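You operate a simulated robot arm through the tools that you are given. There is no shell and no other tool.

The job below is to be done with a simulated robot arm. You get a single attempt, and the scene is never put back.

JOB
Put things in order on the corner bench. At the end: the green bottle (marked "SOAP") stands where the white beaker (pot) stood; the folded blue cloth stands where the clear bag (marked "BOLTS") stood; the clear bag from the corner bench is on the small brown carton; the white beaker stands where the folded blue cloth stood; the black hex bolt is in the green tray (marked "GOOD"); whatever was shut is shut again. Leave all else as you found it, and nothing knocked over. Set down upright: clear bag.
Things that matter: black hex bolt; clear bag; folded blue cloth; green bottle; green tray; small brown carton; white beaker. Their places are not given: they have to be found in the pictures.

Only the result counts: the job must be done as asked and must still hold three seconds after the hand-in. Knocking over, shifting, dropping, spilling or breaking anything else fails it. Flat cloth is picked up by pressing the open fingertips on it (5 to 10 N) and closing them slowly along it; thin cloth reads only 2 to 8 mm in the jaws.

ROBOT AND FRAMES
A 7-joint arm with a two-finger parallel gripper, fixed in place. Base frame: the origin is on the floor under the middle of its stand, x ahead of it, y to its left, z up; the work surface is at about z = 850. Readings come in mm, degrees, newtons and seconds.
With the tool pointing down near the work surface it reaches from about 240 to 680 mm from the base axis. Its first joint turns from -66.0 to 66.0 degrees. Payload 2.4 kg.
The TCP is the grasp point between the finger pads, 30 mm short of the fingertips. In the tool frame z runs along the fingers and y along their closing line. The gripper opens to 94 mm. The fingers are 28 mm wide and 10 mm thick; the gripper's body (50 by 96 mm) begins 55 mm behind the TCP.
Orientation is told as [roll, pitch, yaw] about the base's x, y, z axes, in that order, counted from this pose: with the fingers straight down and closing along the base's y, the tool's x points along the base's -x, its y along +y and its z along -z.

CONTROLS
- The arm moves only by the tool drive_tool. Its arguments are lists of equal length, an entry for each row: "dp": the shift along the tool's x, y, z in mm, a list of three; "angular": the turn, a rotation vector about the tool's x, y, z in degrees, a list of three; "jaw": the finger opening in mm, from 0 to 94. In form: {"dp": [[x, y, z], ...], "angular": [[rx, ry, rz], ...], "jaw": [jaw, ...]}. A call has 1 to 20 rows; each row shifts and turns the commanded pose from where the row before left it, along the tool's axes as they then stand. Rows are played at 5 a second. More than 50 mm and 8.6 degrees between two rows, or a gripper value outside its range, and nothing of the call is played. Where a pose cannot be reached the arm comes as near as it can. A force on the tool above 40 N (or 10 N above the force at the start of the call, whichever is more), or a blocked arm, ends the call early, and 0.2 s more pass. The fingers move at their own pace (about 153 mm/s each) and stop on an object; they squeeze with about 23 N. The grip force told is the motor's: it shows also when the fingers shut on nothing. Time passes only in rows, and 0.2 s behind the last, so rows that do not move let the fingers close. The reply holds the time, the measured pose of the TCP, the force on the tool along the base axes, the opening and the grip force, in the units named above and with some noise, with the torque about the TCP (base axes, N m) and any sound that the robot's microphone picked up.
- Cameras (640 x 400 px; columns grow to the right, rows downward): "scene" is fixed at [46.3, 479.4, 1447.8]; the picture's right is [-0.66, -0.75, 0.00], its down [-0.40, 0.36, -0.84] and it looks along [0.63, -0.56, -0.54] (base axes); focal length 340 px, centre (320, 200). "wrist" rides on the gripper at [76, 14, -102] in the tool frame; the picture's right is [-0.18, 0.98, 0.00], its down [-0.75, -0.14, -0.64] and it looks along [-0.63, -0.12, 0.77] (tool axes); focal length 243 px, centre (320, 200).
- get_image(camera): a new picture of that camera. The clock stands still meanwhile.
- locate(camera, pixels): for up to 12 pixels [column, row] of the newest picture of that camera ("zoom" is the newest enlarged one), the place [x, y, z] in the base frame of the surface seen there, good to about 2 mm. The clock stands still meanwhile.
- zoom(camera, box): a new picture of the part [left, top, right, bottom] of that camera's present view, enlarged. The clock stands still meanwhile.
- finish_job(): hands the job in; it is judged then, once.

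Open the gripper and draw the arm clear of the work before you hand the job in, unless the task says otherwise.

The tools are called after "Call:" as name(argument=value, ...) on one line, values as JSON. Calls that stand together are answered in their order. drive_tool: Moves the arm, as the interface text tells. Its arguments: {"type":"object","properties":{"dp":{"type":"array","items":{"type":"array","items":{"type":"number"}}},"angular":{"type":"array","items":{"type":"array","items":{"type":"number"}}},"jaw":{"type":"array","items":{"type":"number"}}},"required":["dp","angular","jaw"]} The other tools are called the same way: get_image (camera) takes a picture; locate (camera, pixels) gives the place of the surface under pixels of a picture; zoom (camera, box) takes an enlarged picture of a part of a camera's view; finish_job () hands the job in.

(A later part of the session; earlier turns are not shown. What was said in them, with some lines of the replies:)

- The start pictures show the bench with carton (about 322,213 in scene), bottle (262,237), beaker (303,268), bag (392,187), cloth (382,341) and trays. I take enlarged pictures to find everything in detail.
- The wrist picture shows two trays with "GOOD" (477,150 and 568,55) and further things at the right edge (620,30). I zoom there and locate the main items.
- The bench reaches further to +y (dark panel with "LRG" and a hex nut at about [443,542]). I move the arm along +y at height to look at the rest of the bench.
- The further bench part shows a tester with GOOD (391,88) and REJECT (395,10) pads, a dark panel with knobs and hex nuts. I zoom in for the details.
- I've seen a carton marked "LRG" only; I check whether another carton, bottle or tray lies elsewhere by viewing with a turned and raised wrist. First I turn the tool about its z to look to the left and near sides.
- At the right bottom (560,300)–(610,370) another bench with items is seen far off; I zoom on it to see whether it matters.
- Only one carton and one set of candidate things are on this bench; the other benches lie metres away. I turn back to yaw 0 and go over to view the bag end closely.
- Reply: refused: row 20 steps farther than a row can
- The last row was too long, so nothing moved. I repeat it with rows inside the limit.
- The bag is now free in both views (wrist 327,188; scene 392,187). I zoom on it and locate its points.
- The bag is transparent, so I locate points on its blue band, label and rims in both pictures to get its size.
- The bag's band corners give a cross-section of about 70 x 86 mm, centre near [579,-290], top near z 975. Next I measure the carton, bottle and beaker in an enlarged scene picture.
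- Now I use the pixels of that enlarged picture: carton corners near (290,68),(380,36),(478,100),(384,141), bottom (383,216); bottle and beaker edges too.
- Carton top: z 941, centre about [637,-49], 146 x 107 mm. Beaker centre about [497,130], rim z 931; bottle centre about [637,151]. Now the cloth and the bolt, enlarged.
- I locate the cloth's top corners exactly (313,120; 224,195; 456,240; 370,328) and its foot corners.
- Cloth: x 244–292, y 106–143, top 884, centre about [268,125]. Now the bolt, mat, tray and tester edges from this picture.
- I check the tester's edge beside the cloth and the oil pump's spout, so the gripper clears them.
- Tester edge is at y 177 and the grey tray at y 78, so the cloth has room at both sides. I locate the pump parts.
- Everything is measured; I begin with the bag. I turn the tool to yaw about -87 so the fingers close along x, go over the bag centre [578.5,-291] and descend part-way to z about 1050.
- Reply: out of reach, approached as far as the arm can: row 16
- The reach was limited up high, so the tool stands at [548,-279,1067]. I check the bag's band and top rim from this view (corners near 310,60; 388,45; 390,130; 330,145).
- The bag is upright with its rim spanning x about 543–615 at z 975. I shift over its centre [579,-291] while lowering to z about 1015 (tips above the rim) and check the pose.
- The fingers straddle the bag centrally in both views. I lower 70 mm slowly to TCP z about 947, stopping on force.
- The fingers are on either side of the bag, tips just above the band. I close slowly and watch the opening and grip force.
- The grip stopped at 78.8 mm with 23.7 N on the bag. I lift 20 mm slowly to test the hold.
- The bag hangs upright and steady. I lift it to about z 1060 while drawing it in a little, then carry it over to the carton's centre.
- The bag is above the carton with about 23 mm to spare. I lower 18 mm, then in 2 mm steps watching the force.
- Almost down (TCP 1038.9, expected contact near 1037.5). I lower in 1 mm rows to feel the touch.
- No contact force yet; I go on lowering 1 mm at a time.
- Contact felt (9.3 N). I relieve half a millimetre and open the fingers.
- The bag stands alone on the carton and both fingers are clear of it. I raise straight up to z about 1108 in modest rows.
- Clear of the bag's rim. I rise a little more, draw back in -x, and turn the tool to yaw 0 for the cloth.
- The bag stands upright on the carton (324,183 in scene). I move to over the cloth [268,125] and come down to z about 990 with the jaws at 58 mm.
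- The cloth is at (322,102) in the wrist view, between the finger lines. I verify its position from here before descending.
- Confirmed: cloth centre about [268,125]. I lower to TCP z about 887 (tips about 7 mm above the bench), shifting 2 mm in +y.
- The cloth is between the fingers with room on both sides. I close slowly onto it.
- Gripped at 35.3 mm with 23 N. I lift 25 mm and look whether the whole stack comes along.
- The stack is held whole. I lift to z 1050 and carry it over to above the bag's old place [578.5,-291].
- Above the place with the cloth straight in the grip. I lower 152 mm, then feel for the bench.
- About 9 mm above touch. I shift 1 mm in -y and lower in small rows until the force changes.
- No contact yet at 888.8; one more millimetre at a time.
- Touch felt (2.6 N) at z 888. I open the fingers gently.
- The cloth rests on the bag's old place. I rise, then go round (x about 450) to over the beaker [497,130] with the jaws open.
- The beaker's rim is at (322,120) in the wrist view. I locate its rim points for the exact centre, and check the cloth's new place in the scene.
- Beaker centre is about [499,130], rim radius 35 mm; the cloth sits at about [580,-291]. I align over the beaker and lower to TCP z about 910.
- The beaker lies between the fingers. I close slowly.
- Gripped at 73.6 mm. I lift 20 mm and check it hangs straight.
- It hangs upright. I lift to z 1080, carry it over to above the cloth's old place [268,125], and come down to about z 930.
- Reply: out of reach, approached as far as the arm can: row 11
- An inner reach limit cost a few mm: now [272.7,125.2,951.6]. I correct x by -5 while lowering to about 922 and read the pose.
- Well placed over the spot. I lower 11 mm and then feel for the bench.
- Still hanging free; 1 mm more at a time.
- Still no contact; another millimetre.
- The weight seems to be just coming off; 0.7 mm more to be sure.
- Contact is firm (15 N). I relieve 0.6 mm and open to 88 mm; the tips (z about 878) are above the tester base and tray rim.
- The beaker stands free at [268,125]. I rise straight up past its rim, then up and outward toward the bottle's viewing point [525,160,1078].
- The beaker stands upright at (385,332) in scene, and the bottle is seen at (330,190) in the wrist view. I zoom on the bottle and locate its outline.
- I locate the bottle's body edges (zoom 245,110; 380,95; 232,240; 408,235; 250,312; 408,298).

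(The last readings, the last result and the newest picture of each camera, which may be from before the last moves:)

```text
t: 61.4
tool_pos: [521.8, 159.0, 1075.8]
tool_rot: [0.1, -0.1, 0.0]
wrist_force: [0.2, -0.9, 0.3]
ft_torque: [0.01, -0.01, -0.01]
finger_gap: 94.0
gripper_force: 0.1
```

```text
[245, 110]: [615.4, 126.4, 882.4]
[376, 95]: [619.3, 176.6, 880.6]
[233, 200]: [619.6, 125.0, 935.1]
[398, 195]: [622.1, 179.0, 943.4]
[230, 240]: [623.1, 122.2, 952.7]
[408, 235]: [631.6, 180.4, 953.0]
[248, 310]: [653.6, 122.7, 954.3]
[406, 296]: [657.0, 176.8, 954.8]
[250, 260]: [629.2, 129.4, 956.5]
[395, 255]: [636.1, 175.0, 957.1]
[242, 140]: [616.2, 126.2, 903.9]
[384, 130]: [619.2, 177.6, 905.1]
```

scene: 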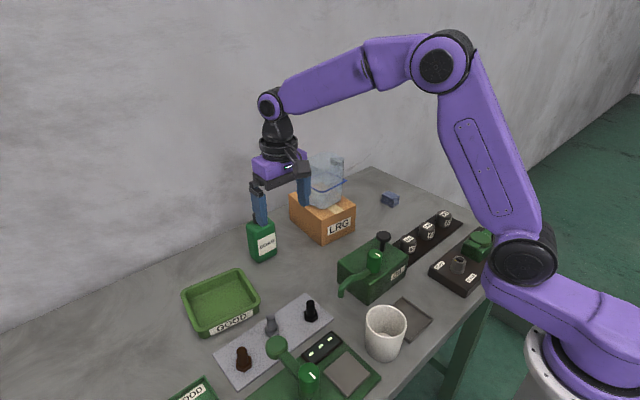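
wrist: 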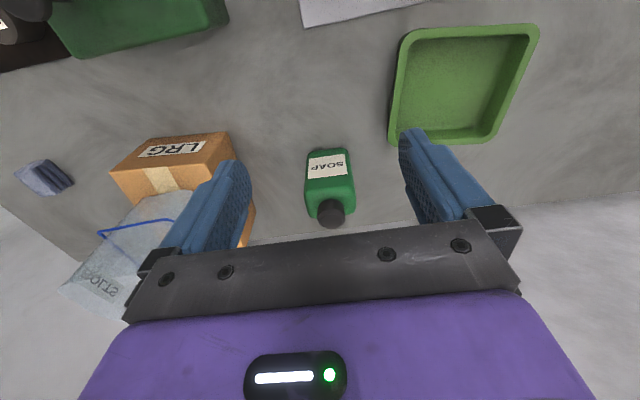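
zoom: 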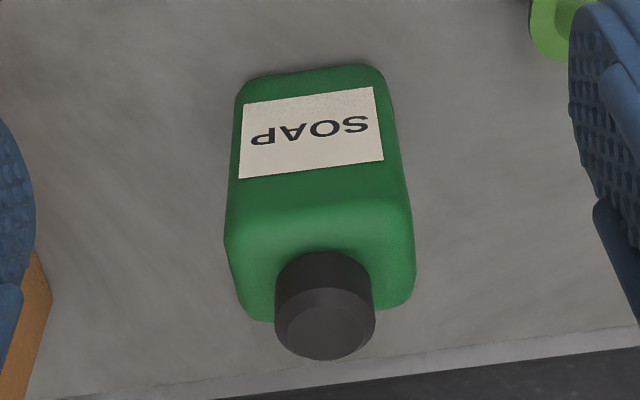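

Bottle: y 122–181, cap centre [640,151.5], yaw about -4°. I turn the tool 4° to match and move over it at z about 1030 (tips above the cap).

Call:
drive_tool(dp=[[0, 0, 0], [-29.3, 0.4, 11.5], [-29.3, 0.4, 11.5], [-29.3, 0.4, 11.5], [-29.3, 0.4, 11.5], [0, 0, 0]], angular=[[0, 0, 4], [0, 0, 0], [0, 0, 0], [0, 0, 0], [0, 0, 0], [0, 0, 0]], jaw=[94, 94, 94, 94, 94, 94])

Call:
get_image(camera="wrist")

Call:
zoom(camera="scene", box=[210, 150, 340, 280])

```text
t: 62.8
tool_pos: [639.0, 151.4, 1028.1]
tool_rot: [0.0, 0.1, -4.1]
wrist_force: [-0.6, 0.0, -0.1]
ft_torque: [-0.02, 0.01, 0.04]
finger_gap: 94.2
gripper_force: 0.0
```

```text
taken
```

wrist: 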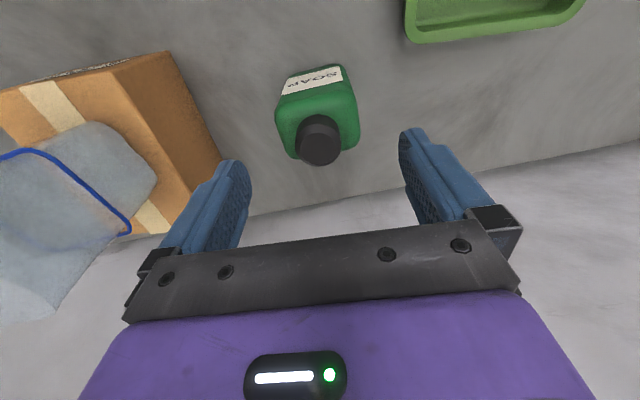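

```text
3.08 times, centred on (275, 215) of scene
```

zoom: 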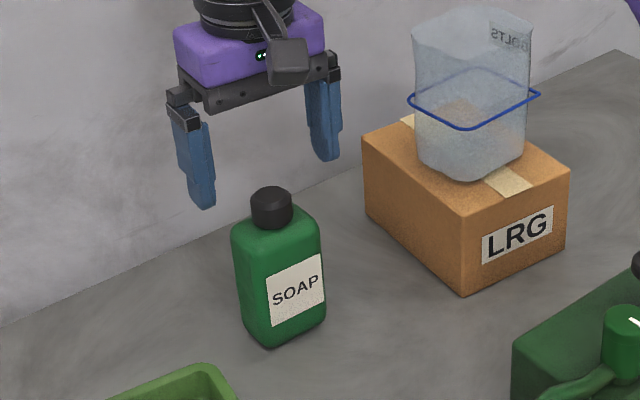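

Aligned over the bottle. I lower straight down 86 mm to TCP z about 942, leaving the cap below the hand's body.

Call:
drive_tool(dp=[[0, 0, 20], [0, 0, 20], [0, 0, 20], [0, 0, 16], [0, 0, 10], [0, 0, 0]], angular=[[0, 0, 0], [0, 0, 0], [0, 0, 0], [0, 0, 0], [0, 0, 0], [0, 0, 0]], jaw=[94, 94, 94, 94, 94, 94])

Call:
get_image(camera="wrist")

Call:
zoom(camera="scene", box=[210, 150, 340, 280])

```text
t: 64.2
tool_pos: [638.6, 151.1, 943.4]
tool_rot: [0.0, 0.0, -3.8]
wrist_force: [-0.5, -0.3, 0.5]
ft_torque: [-0.01, 0.03, 0.02]
finger_gap: 94.1
gripper_force: 0.1
```

```text
taken
```

wrist: 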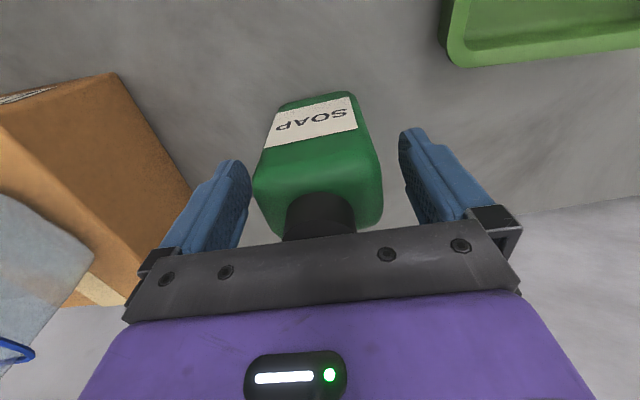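

```text
3.08 times, centred on (275, 215) of scene
```

zoom: 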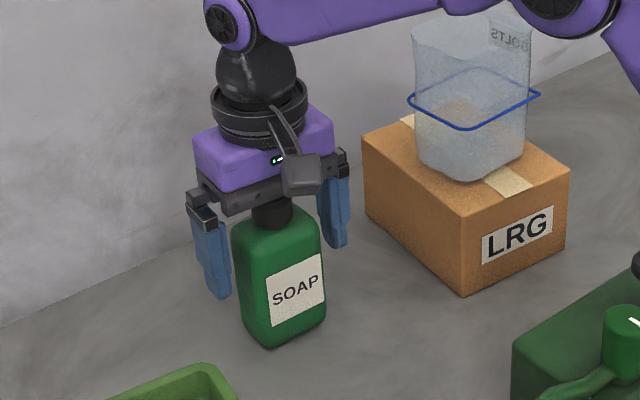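

The bottle is between the fingers, cap below the hand. I close slowly.

Call:
drive_tool(dp=[[0, 0, 0], [0, 0, 0], [0, 0, 0], [0, 0, 0], [0, 0, 0], [0, 0, 0]], angular=[[0, 0, 0], [0, 0, 0], [0, 0, 0], [0, 0, 0], [0, 0, 0], [0, 0, 0]], jaw=[80, 70, 64, 58, 52, 46])

Call:
get_image(camera="wrist")

```text
t: 65.6
tool_pos: [638.6, 151.5, 944.7]
tool_rot: [0.0, -0.1, -4.0]
wrist_force: [-1.0, -1.0, -0.6]
ft_torque: [0.02, 0.0, 0.0]
finger_gap: 69.1
gripper_force: 22.9
```

```text
taken
```

wrist: 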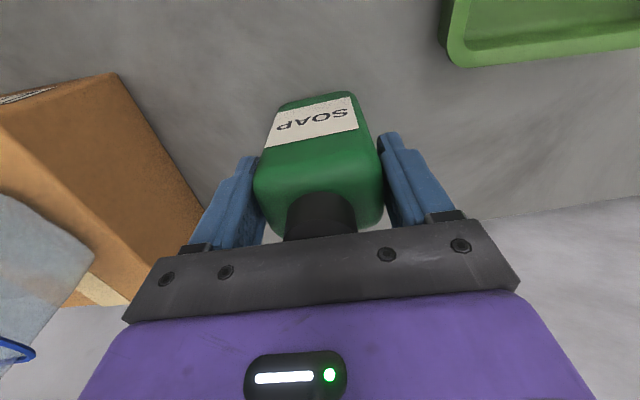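

Gripped (69 mm, 22.9 N). I lift 20 mm to test.

Call:
drive_tool(dp=[[0, 0, -4], [0, 0, -8], [0, 0, -8], [0, 0, 0]], angular=[[0, 0, 0], [0, 0, 0], [0, 0, 0], [0, 0, 0]], jaw=[46, 46, 46, 46])

Call:
zoom(camera="scene", box=[210, 150, 340, 280])

Call:
get_image(camera="wrist")

```text
t: 66.6
tool_pos: [639.1, 150.1, 963.6]
tool_rot: [0.0, 0.0, -3.9]
wrist_force: [-0.6, -0.3, -2.7]
ft_torque: [-0.04, 0.04, 0.01]
finger_gap: 68.6
gripper_force: 23.2
```

```text
3.08 times, centred on (275, 215) of scene
```

zoom: 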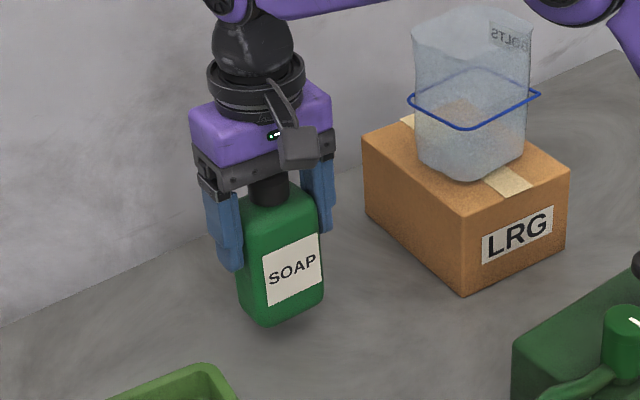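

```text
taken
```

wrist: 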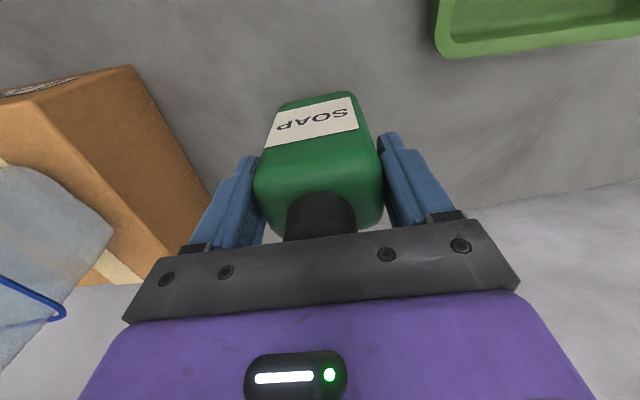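

The bottle hangs straight. I carry it at a small height over to above the beaker's old place [499,130].

Call:
drive_tool(dp=[[0, 0, -12], [27.7, -6.15, -2], [27.7, -6.15, -2], [27.7, -6.15, -2], [27.7, -6.15, -2], [27.9, -6.2, 0], [0, 0, 0]], angular=[[0, 0, 0], [0, 0, 0], [0, 0, 0], [0, 0, 0], [0, 0, 0], [0, 0, 0], [0, 0, 0]], jaw=[46, 46, 46, 46, 46, 46, 46])

Call:
zoom(camera="scene", box=[230, 170, 390, 320])

Call:
get_image(camera="wrist")

```text
t: 68.2
tool_pos: [500.4, 127.5, 984.1]
tool_rot: [0.1, 0.0, -3.9]
wrist_force: [-0.9, -0.7, -2.9]
ft_torque: [0.03, 0.0, 0.02]
finger_gap: 68.9
gripper_force: 22.3
```

```text
2.67 times, centred on (310, 245) of scene
```

zoom: 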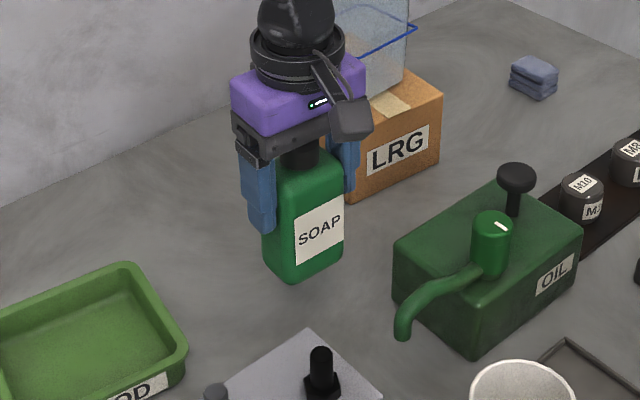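

```text
taken
```

wrist: 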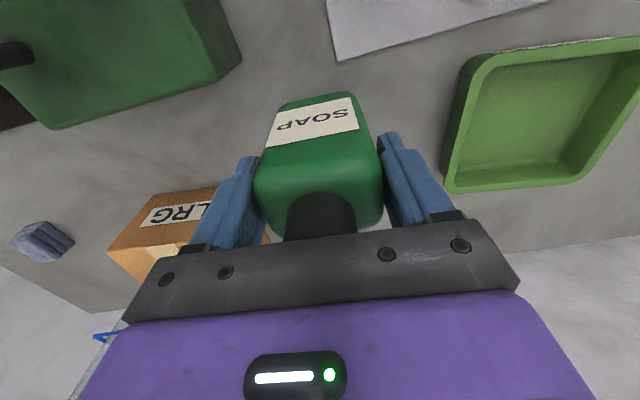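

Over the place (reading [500.4,127.5], noise about 1–2 mm). I lower 32 mm and read again.

Call:
drive_tool(dp=[[0, 0, 10], [0, 0, 10], [0, 0, 8], [0, 0, 4], [0, 0, 0]], angular=[[0, 0, 0], [0, 0, 0], [0, 0, 0], [0, 0, 0], [0, 0, 0]], jaw=[46, 46, 46, 46, 46])

Call:
drive_tool(dp=[[0, 0, 0]], angular=[[0, 0, 0]], jaw=[46])

```text
t: 69.4
tool_pos: [500.1, 129.9, 952.4]
tool_rot: [0.0, -0.1, -4.0]
wrist_force: [-0.4, 0.1, -3.3]
ft_torque: [0.01, 0.0, -0.03]
finger_gap: 68.5
gripper_force: 22.4
```

```text
t: 69.8
tool_pos: [499.8, 129.6, 951.9]
tool_rot: [0.0, -0.1, -4.0]
wrist_force: [-0.3, 0.0, -2.4]
ft_torque: [0.01, -0.01, -0.01]
finger_gap: 68.8
gripper_force: 23.3
```

Position [499.9,129.7] is right. I lower the last 8 mm in small rows, feeling for the bench.

Call:
drive_tool(dp=[[0.7, 0, 3], [0, 0, 2], [0, 0, 1], [0, 0, 0]], angular=[[0, 0, 0], [0, 0, 0], [0, 0, 0], [0, 0, 0]], jaw=[46, 46, 46, 46])

Call:
drive_tool(dp=[[0, 0, 1], [0, 0, 0]], angular=[[0, 0, 0], [0, 0, 0]], jaw=[46, 46])

```text
t: 70.8
tool_pos: [498.7, 129.4, 945.0]
tool_rot: [0.0, -0.1, -4.0]
wrist_force: [-1.0, 0.1, -2.9]
ft_torque: [0.0, -0.01, -0.01]
finger_gap: 68.8
gripper_force: 23.1
```

```text
t: 71.4
tool_pos: [498.6, 129.7, 944.4]
tool_rot: [0.0, 0.0, -4.0]
wrist_force: [0.5, 0.1, -3.0]
ft_torque: [0.03, 0.01, 0.01]
finger_gap: 68.8
gripper_force: 23.0
```

Still carrying its weight (-3.0 N); another 1 mm.

Call:
drive_tool(dp=[[0, 0, 0.8], [0, 0, 0]], angular=[[0, 0, 0], [0, 0, 0]], jaw=[46, 46])

```text
t: 72.0
tool_pos: [499.2, 129.9, 942.6]
tool_rot: [0.0, 0.0, -4.0]
wrist_force: [-0.2, -0.2, -2.3]
ft_torque: [-0.01, -0.03, 0.03]
finger_gap: 68.5
gripper_force: 23.5
```

Another 0.8 mm.

Call:
drive_tool(dp=[[0, 0, 0.8], [0, 0, 0]], angular=[[0, 0, 0], [0, 0, 0]], jaw=[46, 46])

```text
t: 72.6
tool_pos: [499.2, 129.4, 944.6]
tool_rot: [0.0, 0.0, -3.9]
wrist_force: [-2.0, 1.2, 11.5]
ft_torque: [-0.05, 0.33, 0.1]
finger_gap: 68.4
gripper_force: 23.3
```

Contact (11.5 N). I relieve 0.5 mm and open the jaws.

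Call:
drive_tool(dp=[[0, 0, -0.5], [0, 0, 0], [0, 0, 0], [0, 0, 0]], angular=[[0, 0, 0], [0, 0, 0], [0, 0, 0], [0, 0, 0]], jaw=[46, 72, 80, 90])

Call:
zoom(camera="scene", box=[230, 170, 390, 320])

Call:
get_image(camera="wrist")

```text
t: 73.6
tool_pos: [499.1, 128.7, 943.5]
tool_rot: [0.0, 0.1, -4.0]
wrist_force: [0.2, -0.1, -0.4]
ft_torque: [0.02, 0.0, -0.01]
finger_gap: 89.7
gripper_force: 0.0
```

```text
2.67 times, centred on (310, 245) of scene
```

zoom: 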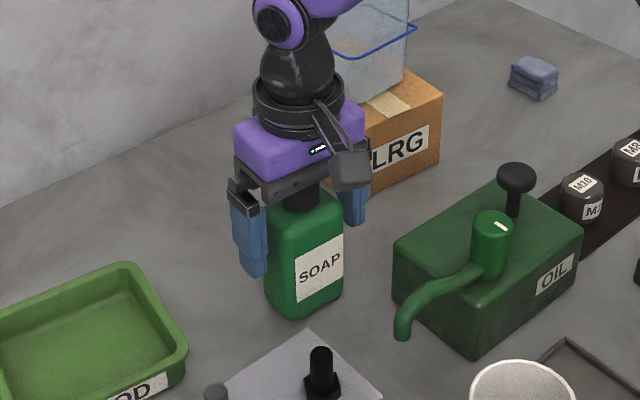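

```text
taken
```

wrist: 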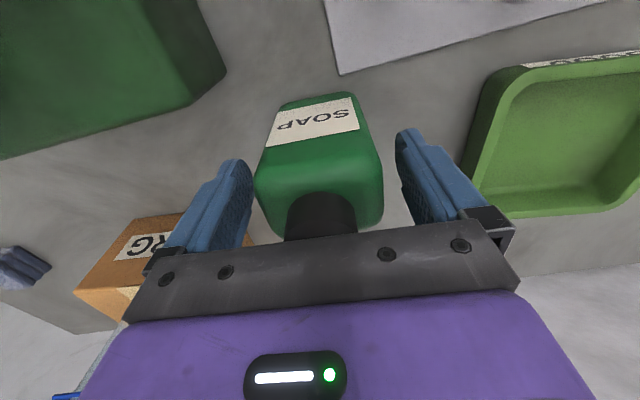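

The bottle stands at the beaker's old place. I rise above the cap, turn back to yaw 0 and move to view the bolts.

Call:
drive_tool(dp=[[0, 0, -10], [0, 0, -20], [0, 0, -35], [0, 0, -40], [0, 0, 0], [44.7, 17.7, 0], [44.7, 17.7, 0], [44.7, 17.7, 0], [44.7, 17.7, 0], [0, 0, 0]], angular=[[0, 0, 0], [0, 0, 0], [0, 0, 0], [0, 0, 0], [0, 0, -4], [0, 0, 0], [0, 0, 0], [0, 0, 0], [0, 0, 0], [0, 0, 0]], jaw=[90, 90, 90, 90, 90, 80, 60, 40, 40, 40])

Call:
get_image(camera="wrist")

Call:
get_image(camera="scene")

```text
t: 75.8
tool_pos: [320.2, 200.0, 1048.1]
tool_rot: [0.0, 0.1, -0.1]
wrist_force: [-0.2, 0.5, -0.1]
ft_torque: [-0.02, 0.02, 0.0]
finger_gap: 40.0
gripper_force: 0.1
```

```text
taken
```

wrist: 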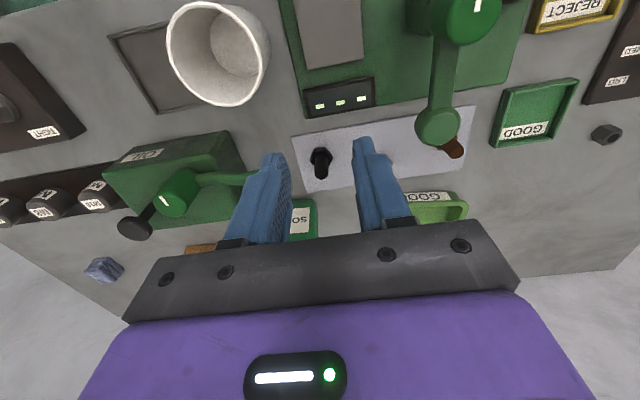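

```text
taken
```

scene: 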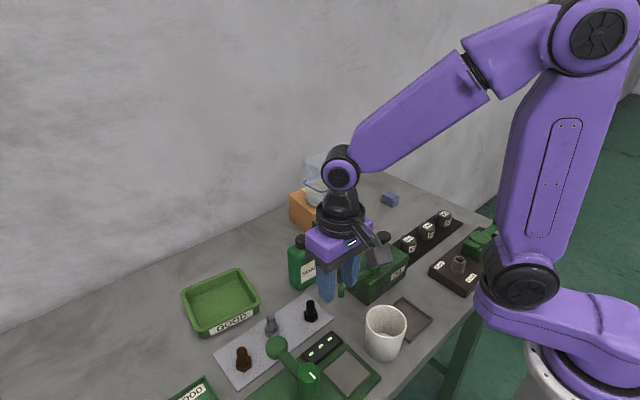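

The black bolt is at (321,160) in the wrist view. I zoom and locate it.

Call:
zoom(camera="wrist", box=[280, 120, 370, 200])

Call:
locate(camera="wrist", pixels=[[321, 153], [321, 158], [321, 165], [320, 172], [320, 178], [313, 156], [329, 155], [312, 152], [330, 150], [318, 175], [325, 172], [321, 148]])

Call:
zoom(camera="scene", box=[285, 280, 345, 330])

```text
5.00 times, centred on (325, 160) of wrist
```

zoom: 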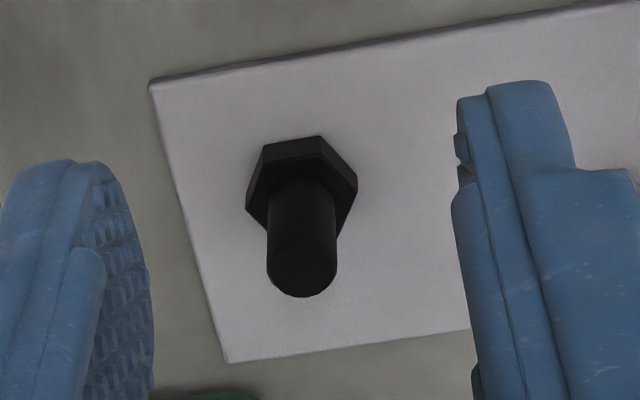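

```text
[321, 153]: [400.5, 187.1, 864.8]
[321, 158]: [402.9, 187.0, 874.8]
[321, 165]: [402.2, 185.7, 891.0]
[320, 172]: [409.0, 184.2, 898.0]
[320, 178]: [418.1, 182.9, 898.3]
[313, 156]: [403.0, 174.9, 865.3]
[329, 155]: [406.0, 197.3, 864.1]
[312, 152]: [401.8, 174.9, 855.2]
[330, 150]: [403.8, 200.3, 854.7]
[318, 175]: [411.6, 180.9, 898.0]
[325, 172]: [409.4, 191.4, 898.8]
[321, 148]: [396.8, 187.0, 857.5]
```

```text
8.00 times, centred on (315, 305) of scene
```

zoom: 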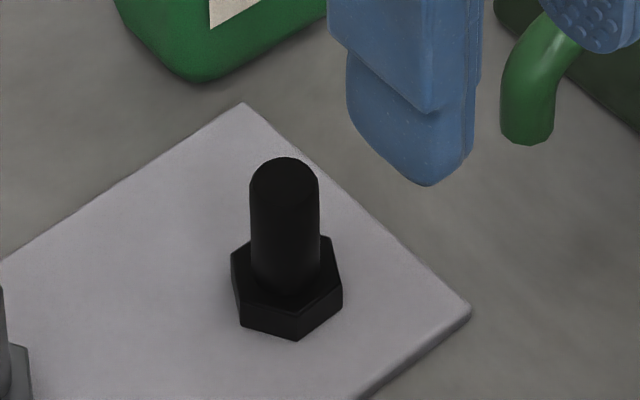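

The bolt's axis is at about [410,186], top z 898, shank about 16 mm thick. I move over it and lower to TCP z about 905, jaws 40 mm apart.

Call:
drive_tool(dp=[[-44.9, -7, 0], [-44.9, -6.8, 0], [0, 0, 30], [0, 0, 30], [0, 0, 25], [0, 0, 20], [0, 0, 0]], angular=[[0, 0, 0], [0, 0, 0], [0, 0, 0], [0, 0, 0], [0, 0, 0], [0, 0, 0], [0, 0, 0]], jaw=[40, 40, 40, 40, 40, 40, 40])

Call:
get_image(camera="wrist")

Call:
zoom(camera="scene", box=[260, 220, 400, 330])

```text
t: 77.4
tool_pos: [410.3, 187.5, 943.7]
tool_rot: [0.0, 0.0, 0.0]
wrist_force: [0.2, -0.2, -0.7]
ft_torque: [0.01, 0.02, -0.01]
finger_gap: 39.9
gripper_force: 0.0
```

```text
taken
```

wrist: 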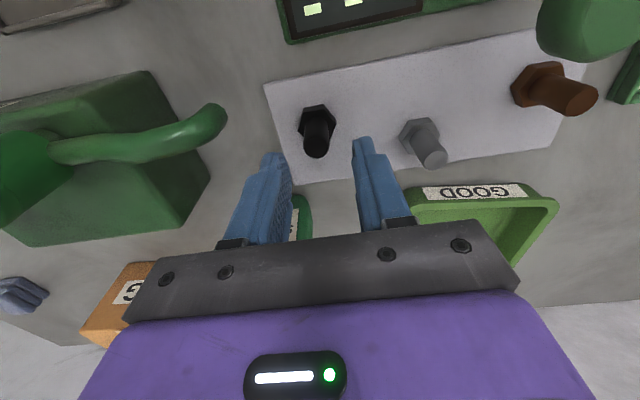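

```text
3.64 times, centred on (330, 275) of scene
```

zoom: 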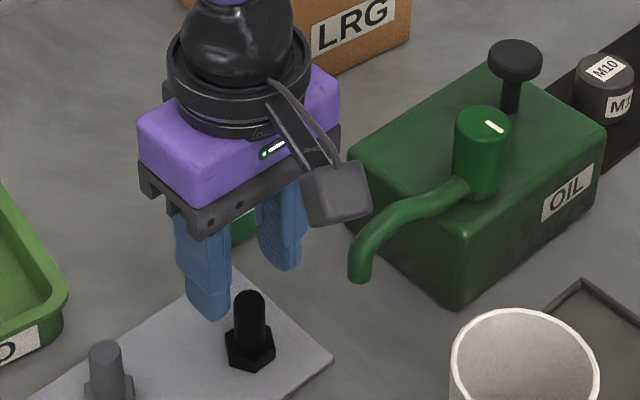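

The bolt's tip projects at (316,148), right under the grasp point, about 2 mm to -y. I lower 39 mm to TCP z about 904.

Call:
drive_tool(dp=[[0, -1.5, 12], [0, 0, 12], [0, 0, 10], [0, 0, 5], [0, 0, 0]], angular=[[0, 0, 0], [0, 0, 0], [0, 0, 0], [0, 0, 0], [0, 0, 0]], jaw=[40, 40, 40, 40, 40])

Call:
get_image(camera="wrist")

Call:
zoom(camera="scene", box=[260, 220, 400, 330])

```text
t: 78.6
tool_pos: [409.9, 184.9, 905.3]
tool_rot: [0.1, -0.1, -0.1]
wrist_force: [0.2, -0.3, 0.1]
ft_torque: [0.0, -0.01, -0.01]
finger_gap: 40.0
gripper_force: 0.0
```

```text
taken
```

wrist: 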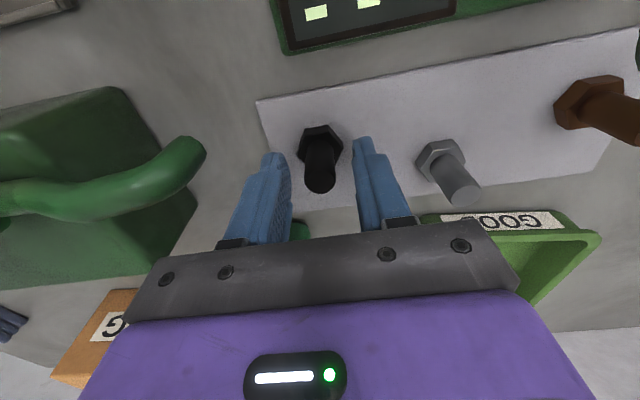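

```text
3.64 times, centred on (330, 275) of scene
```

zoom: 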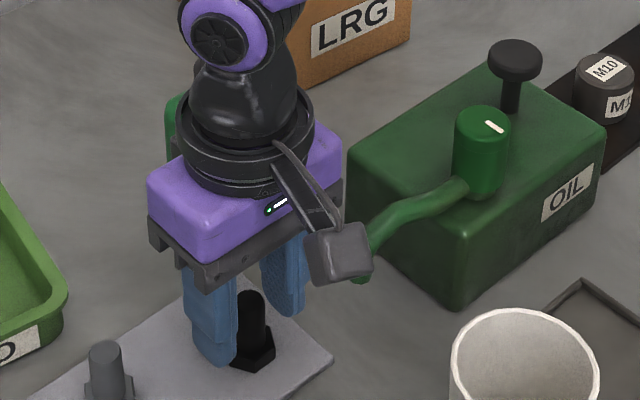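

The bolt's shank is between the fingertips. I close slowly on it.

Call:
drive_tool(dp=[[0, 0, 0], [0, 0, 0], [0, 0, 0], [0, 0, 0], [0, 0, 0], [0, 0, 0]], angular=[[0, 0, 0], [0, 0, 0], [0, 0, 0], [0, 0, 0], [0, 0, 0], [0, 0, 0]], jaw=[32, 26, 20, 15, 10, 8])

Call:
get_image(camera="wrist")

```text
t: 80.0
tool_pos: [408.7, 185.2, 904.7]
tool_rot: [0.0, 0.1, 0.0]
wrist_force: [-0.2, -0.1, -0.1]
ft_torque: [0.0, 0.01, -0.03]
finger_gap: 16.7
gripper_force: 23.6
```

```text
taken
```

wrist: 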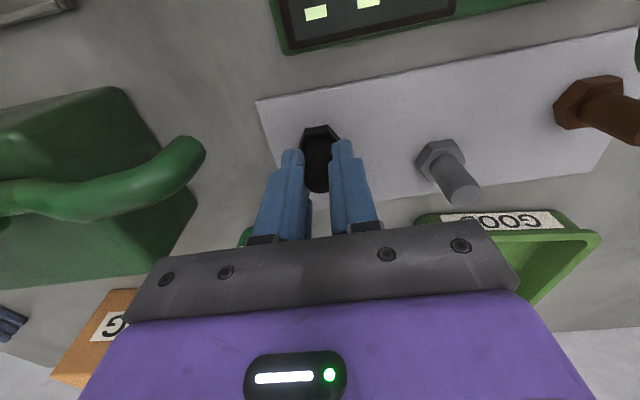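

The bolt is gripped (16.7 mm). I lift it straight up to z about 1000, clear of the spout.

Call:
drive_tool(dp=[[0, 0, -4], [0, 0, -10], [0, 0, -25], [0, 0, -30], [0, 0, -30], [0, 0, 0]], angular=[[0, 0, 0], [0, 0, 0], [0, 0, 0], [0, 0, 0], [0, 0, 0], [0, 0, 0]], jaw=[8, 8, 8, 8, 8, 8])

Call:
get_image(camera="wrist")

Call:
zoom(camera="scene", box=[160, 180, 360, 400])

```text
t: 81.4
tool_pos: [408.7, 184.2, 1005.4]
tool_rot: [0.1, 0.0, 0.1]
wrist_force: [-0.3, 0.3, -0.3]
ft_torque: [0.01, -0.02, -0.01]
finger_gap: 16.9
gripper_force: 23.1
```

```text
taken
```

wrist: 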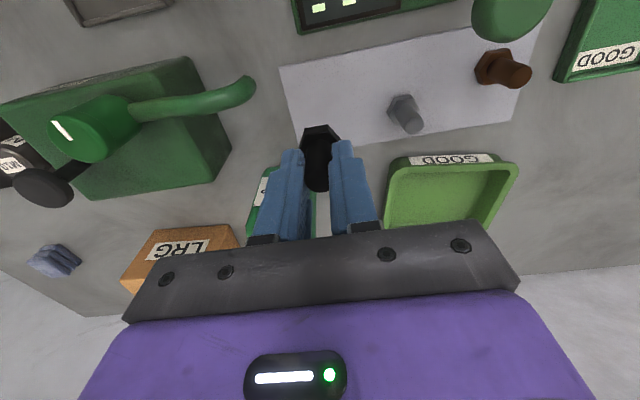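

```text
1.82 times, centred on (260, 290) of scene
```

zoom: 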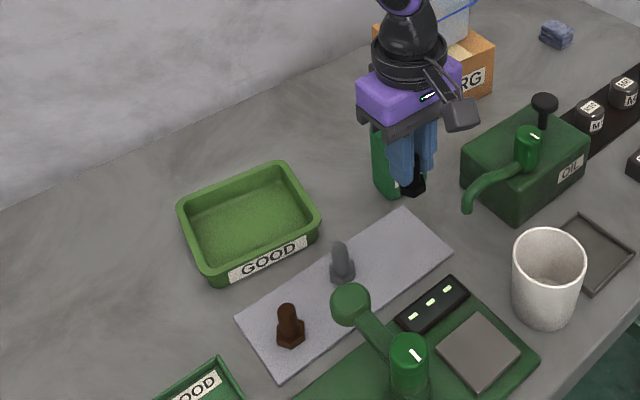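

The bolt hangs from the fingers. I rise a bit and go to +y for a clear view of both trays marked GOOD, to measure how each is set.

Call:
drive_tool(dp=[[0, 0, -40], [0, 0, -40], [10, 40, 0], [10, 40, 0], [10, 40, 0], [10, 40, 0], [0, 0, 0]], angular=[[0, 0, 0], [0, 0, 0], [0, 0, 0], [0, 0, 0], [0, 0, 0], [0, 0, 0], [0, 0, 0]], jaw=[8, 8, 8, 8, 8, 8, 8])

Call:
get_image(camera="wrist")

```text
t: 83.0
tool_pos: [368.5, 345.3, 1084.1]
tool_rot: [0.1, 0.0, 0.0]
wrist_force: [0.3, -0.2, -1.1]
ft_torque: [-0.01, 0.0, 0.02]
finger_gap: 17.2
gripper_force: 22.9
```

```text
taken
```

wrist: 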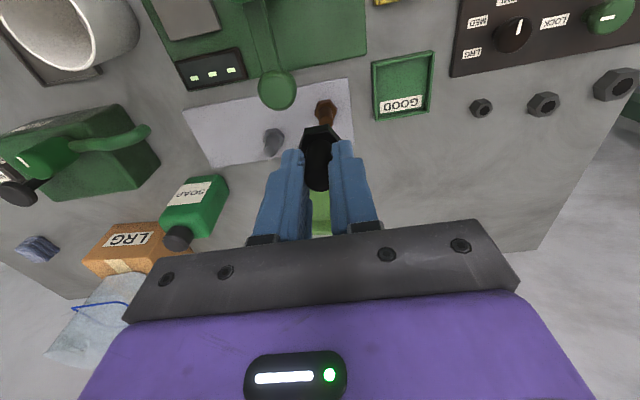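

I zoom on the GOOD pad (403,85) and measure its corners, and the panel edge for comparison.

Call:
zoom(camera="wrist", box=[350, 30, 470, 130])

Call:
locate(camera="wrist", pixels=[[374, 65], [432, 55], [429, 112], [377, 119], [452, 74], [550, 60], [639, 40], [187, 90], [355, 50], [403, 75], [403, 58], [403, 112]])

Call:
locate(camera="scene", pixels=[[186, 297], [237, 272], [257, 297], [203, 333], [192, 304], [235, 279], [252, 299], [205, 325], [220, 302], [230, 322], [200, 295], [225, 290]])

```text
4.00 times, centred on (410, 80) of wrist
```

zoom: 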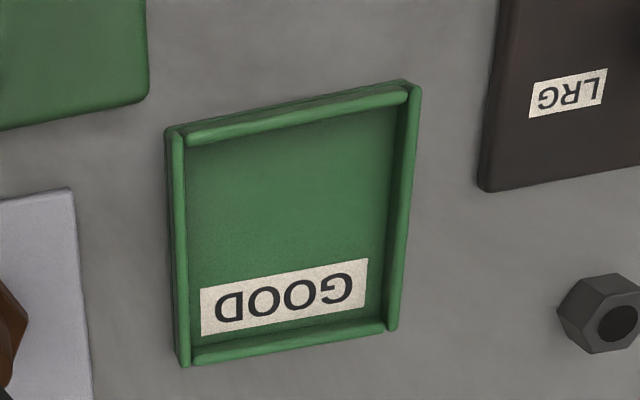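

```text
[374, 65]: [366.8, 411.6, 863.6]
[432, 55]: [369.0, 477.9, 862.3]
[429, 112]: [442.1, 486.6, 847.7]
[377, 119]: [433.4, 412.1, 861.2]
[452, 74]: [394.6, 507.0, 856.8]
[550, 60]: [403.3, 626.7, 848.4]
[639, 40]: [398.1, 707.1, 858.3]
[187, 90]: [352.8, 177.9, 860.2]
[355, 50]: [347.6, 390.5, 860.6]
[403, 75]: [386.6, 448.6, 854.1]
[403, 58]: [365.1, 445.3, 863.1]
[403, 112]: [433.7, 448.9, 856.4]
```

```text
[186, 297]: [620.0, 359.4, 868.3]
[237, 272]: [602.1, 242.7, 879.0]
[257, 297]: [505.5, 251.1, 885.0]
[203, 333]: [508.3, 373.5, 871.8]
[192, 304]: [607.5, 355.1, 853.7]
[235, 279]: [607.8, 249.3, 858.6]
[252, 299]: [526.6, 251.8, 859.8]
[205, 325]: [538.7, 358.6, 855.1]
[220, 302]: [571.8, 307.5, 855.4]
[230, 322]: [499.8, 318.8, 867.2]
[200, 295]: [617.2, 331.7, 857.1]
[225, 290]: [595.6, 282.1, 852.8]
```

The GOOD pad is an axis-aligned low part of the tester fixture; the free-standing green tray marked GOOD at [555,308] is the tray proper, set out among the other loose things. I carry the bolt over its middle and lower to z about 945.

Call:
drive_tool(dp=[[-46.1, -9.3, 0], [-46.1, -9.3, 0], [-46.1, -9.3, 0], [-46.1, -9.3, 0], [0, 0, 35], [0, 0, 35], [0, 0, 35], [0, 0, 30], [0, 0, 0]], angular=[[0, 0, 0], [0, 0, 0], [0, 0, 0], [0, 0, 0], [0, 0, 0], [0, 0, 0], [0, 0, 0], [0, 0, 0], [0, 0, 0]], jaw=[8, 8, 8, 8, 8, 8, 8, 8, 8])

Call:
get_image(camera="wrist")

Call:
zoom(camera="scene", box=[150, 200, 310, 350])

```text
t: 85.0
tool_pos: [553.2, 308.6, 947.9]
tool_rot: [0.0, 0.1, -0.1]
wrist_force: [0.2, -0.1, -1.1]
ft_torque: [-0.02, 0.02, 0.02]
finger_gap: 16.9
gripper_force: 23.0
```

```text
taken
```

wrist: 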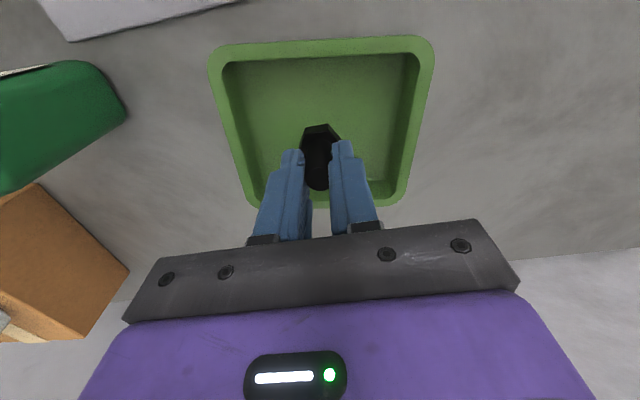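

```text
2.67 times, centred on (230, 275) of scene
```

zoom: 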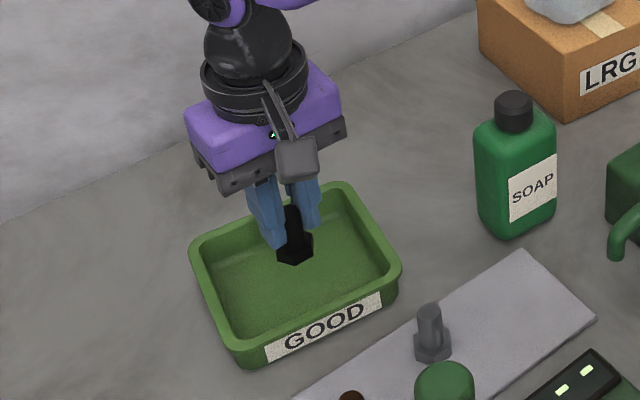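

The bolt is above the tray's middle. I lower 40 mm, then feel for the floor.

Call:
drive_tool(dp=[[0, 0, 15], [0, 0, 12], [0, 0, 8], [0, 0, 5], [0, 0, 0]], angular=[[0, 0, 0], [0, 0, 0], [0, 0, 0], [0, 0, 0], [0, 0, 0]], jaw=[8, 8, 8, 8, 8])

Call:
drive_tool(dp=[[0, 0, 1.5], [0, 0, 1.5], [0, 0, 0]], angular=[[0, 0, 0], [0, 0, 0], [0, 0, 0]], jaw=[8, 8, 8])

```text
t: 86.2
tool_pos: [553.4, 307.5, 909.0]
tool_rot: [0.0, 0.0, 0.1]
wrist_force: [-0.2, -0.3, -1.9]
ft_torque: [0.0, 0.02, 0.01]
finger_gap: 16.9
gripper_force: 22.8
```

```text
t: 87.0
tool_pos: [553.0, 306.9, 906.6]
tool_rot: [0.1, -0.1, 0.1]
wrist_force: [-4.3, -0.6, 11.3]
ft_torque: [-0.15, 0.22, -0.03]
finger_gap: 17.0
gripper_force: 22.4
```

Contact (11 N). I relieve 0.5 mm and open the fingers to 36 mm.

Call:
drive_tool(dp=[[0, 0, -0.5], [0, 0, 0], [0, 0, 0], [0, 0, 0]], angular=[[0, 0, 0], [0, 0, 0], [0, 0, 0], [0, 0, 0]], jaw=[8, 20, 28, 36])

Call:
get_image(camera="wrist")

Call:
zoom(camera="scene", box=[150, 200, 310, 350])

```text
t: 88.0
tool_pos: [553.8, 306.6, 906.8]
tool_rot: [0.0, 0.0, 0.0]
wrist_force: [-0.1, -0.6, -0.1]
ft_torque: [0.03, 0.0, 0.03]
finger_gap: 36.2
gripper_force: 0.1
```

```text
taken
```

wrist: 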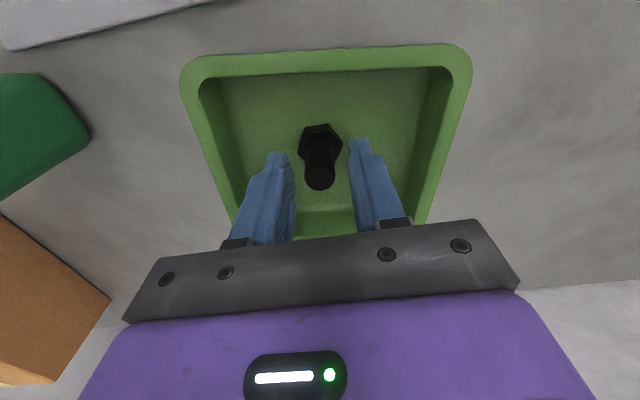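

```text
2.67 times, centred on (230, 275) of scene
```

zoom: 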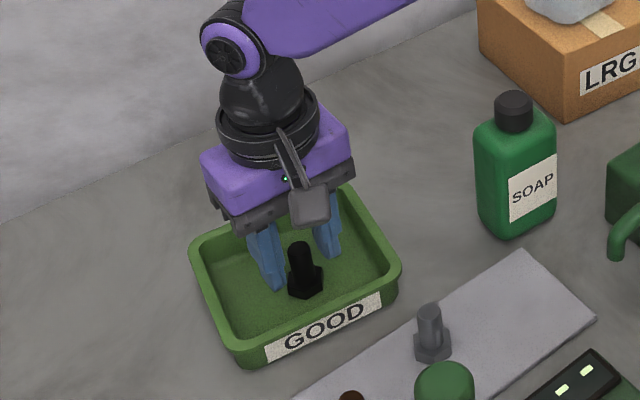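

The bolt stands upright in the green tray. I rise straight up and draw the arm back toward its starting pose, well above everything.

Call:
drive_tool(dp=[[0, 0, -10], [0, 0, -20], [0, 0, -40], [0, 0, -45], [0, 0, -45], [37.8, -26, -13], [37.8, -26, -13], [37.8, -26, -13], [37.8, -26, -13], [37.8, -26, -13], [37.8, -26, -13], [0, -45, -20], [0, -45, -20], [0, 0, 0]], angular=[[0, 0, 0], [0, 0, 0], [0, 0, 0], [0, 0, 0], [0, 0, 0], [0, 0, 0], [0, 0, 0], [0, 0, 0], [0, 0, 0], [0, 0, 0], [0, 0, 0], [0, 0, 0], [0, 0, 0], [0, 0, 0]], jaw=[36, 36, 36, 36, 36, 60, 80, 94, 94, 94, 94, 94, 94, 94])

Call:
get_image(camera="scene")

Call:
get_image(camera="wrist")

```text
t: 91.0
tool_pos: [328.4, 62.7, 1183.4]
tool_rot: [0.0, -0.1, 0.1]
wrist_force: [-1.7, 0.1, -0.5]
ft_torque: [0.0, 0.0, -0.03]
finger_gap: 94.0
gripper_force: 0.0
```

```text
taken
```

scene: 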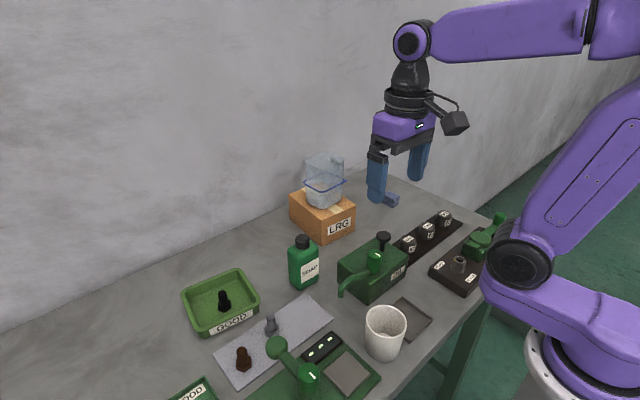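

```text
taken
```

wrist: 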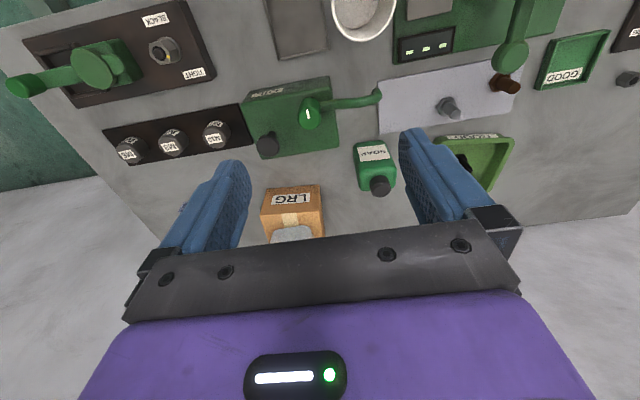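

All placed: bag on carton (324,182), bottle (303,262), beaker (385,333), bolt in tray (223,300). I verify positions in enlarged pictures before handing in.

Call:
zoom(camera="scene", box=[230, 140, 410, 300])

Call:
locate(camera="scene", pixels=[[302, 239], [290, 248], [302, 289], [318, 275], [385, 309], [367, 322], [405, 322], [385, 342], [385, 360], [390, 196], [391, 205], [323, 243]])

Call:
zoom(camera="scene", box=[160, 250, 420, 400])

```text
2.50 times, centred on (320, 220) of scene
```

zoom: 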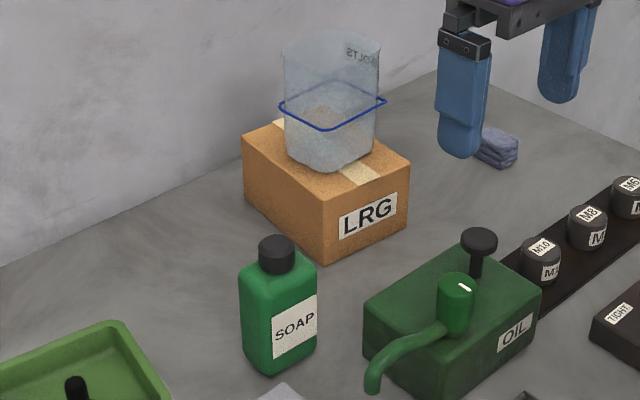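

```text
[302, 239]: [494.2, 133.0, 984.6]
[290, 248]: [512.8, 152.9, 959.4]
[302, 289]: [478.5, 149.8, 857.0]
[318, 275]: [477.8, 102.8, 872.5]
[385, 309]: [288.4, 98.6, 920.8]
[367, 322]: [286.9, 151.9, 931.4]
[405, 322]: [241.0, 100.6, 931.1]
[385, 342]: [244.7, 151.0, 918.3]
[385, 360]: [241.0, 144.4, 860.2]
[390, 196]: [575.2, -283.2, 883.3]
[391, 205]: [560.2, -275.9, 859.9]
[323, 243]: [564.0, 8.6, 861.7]
```

```text
2.46 times, centred on (290, 325) of scene
```

zoom: 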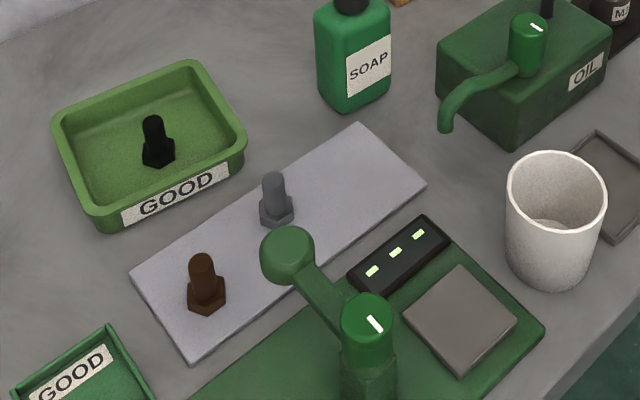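

Everything checks out: the bottle is at about [500,130], the beaker at [268,126] and the cloth at [579,-291]. The bag is upright on the carton, the bolt stands in the free-standing GOOD tray, and nothing else has moved. The gripper is open and clear of the work, so I hand the job in.

Call:
finish_job()

```text
The job is handed in.
```

I finished the job and handed it in, but two trays fit "green tray (marked "GOOD")", so the black hex bolt's tray was a judgement call.

- **Green bottle (SOAP):** it stands where the white beaker stood.
- **Folded blue cloth:** it lies where the clear bag stood.
- **Clear bag (BOLTS):** it stands upright on the brown carton. That carton is labelled "LRG", but it is the only one on the bench.
- **White beaker:** it stands where the folded cloth lay.
- **Black hex bolt:** it stands upright in the large free-standing light green tray, which has "GOOD" on its front. The other match is a small, darker green tray next to the tester. I chose the free-standing one because it is loose like the other items, while the small one appears to be part of the tester. If the tester's tray was meant, that part of the job is wrong.

I opened nothing, so nothing needed shutting again. Before handing in I checked positions in the pictures. Each moved item was within a few millimetres of its target, and nothing else had shifted or fallen. The gripper is open and the arm is clear of the bench.
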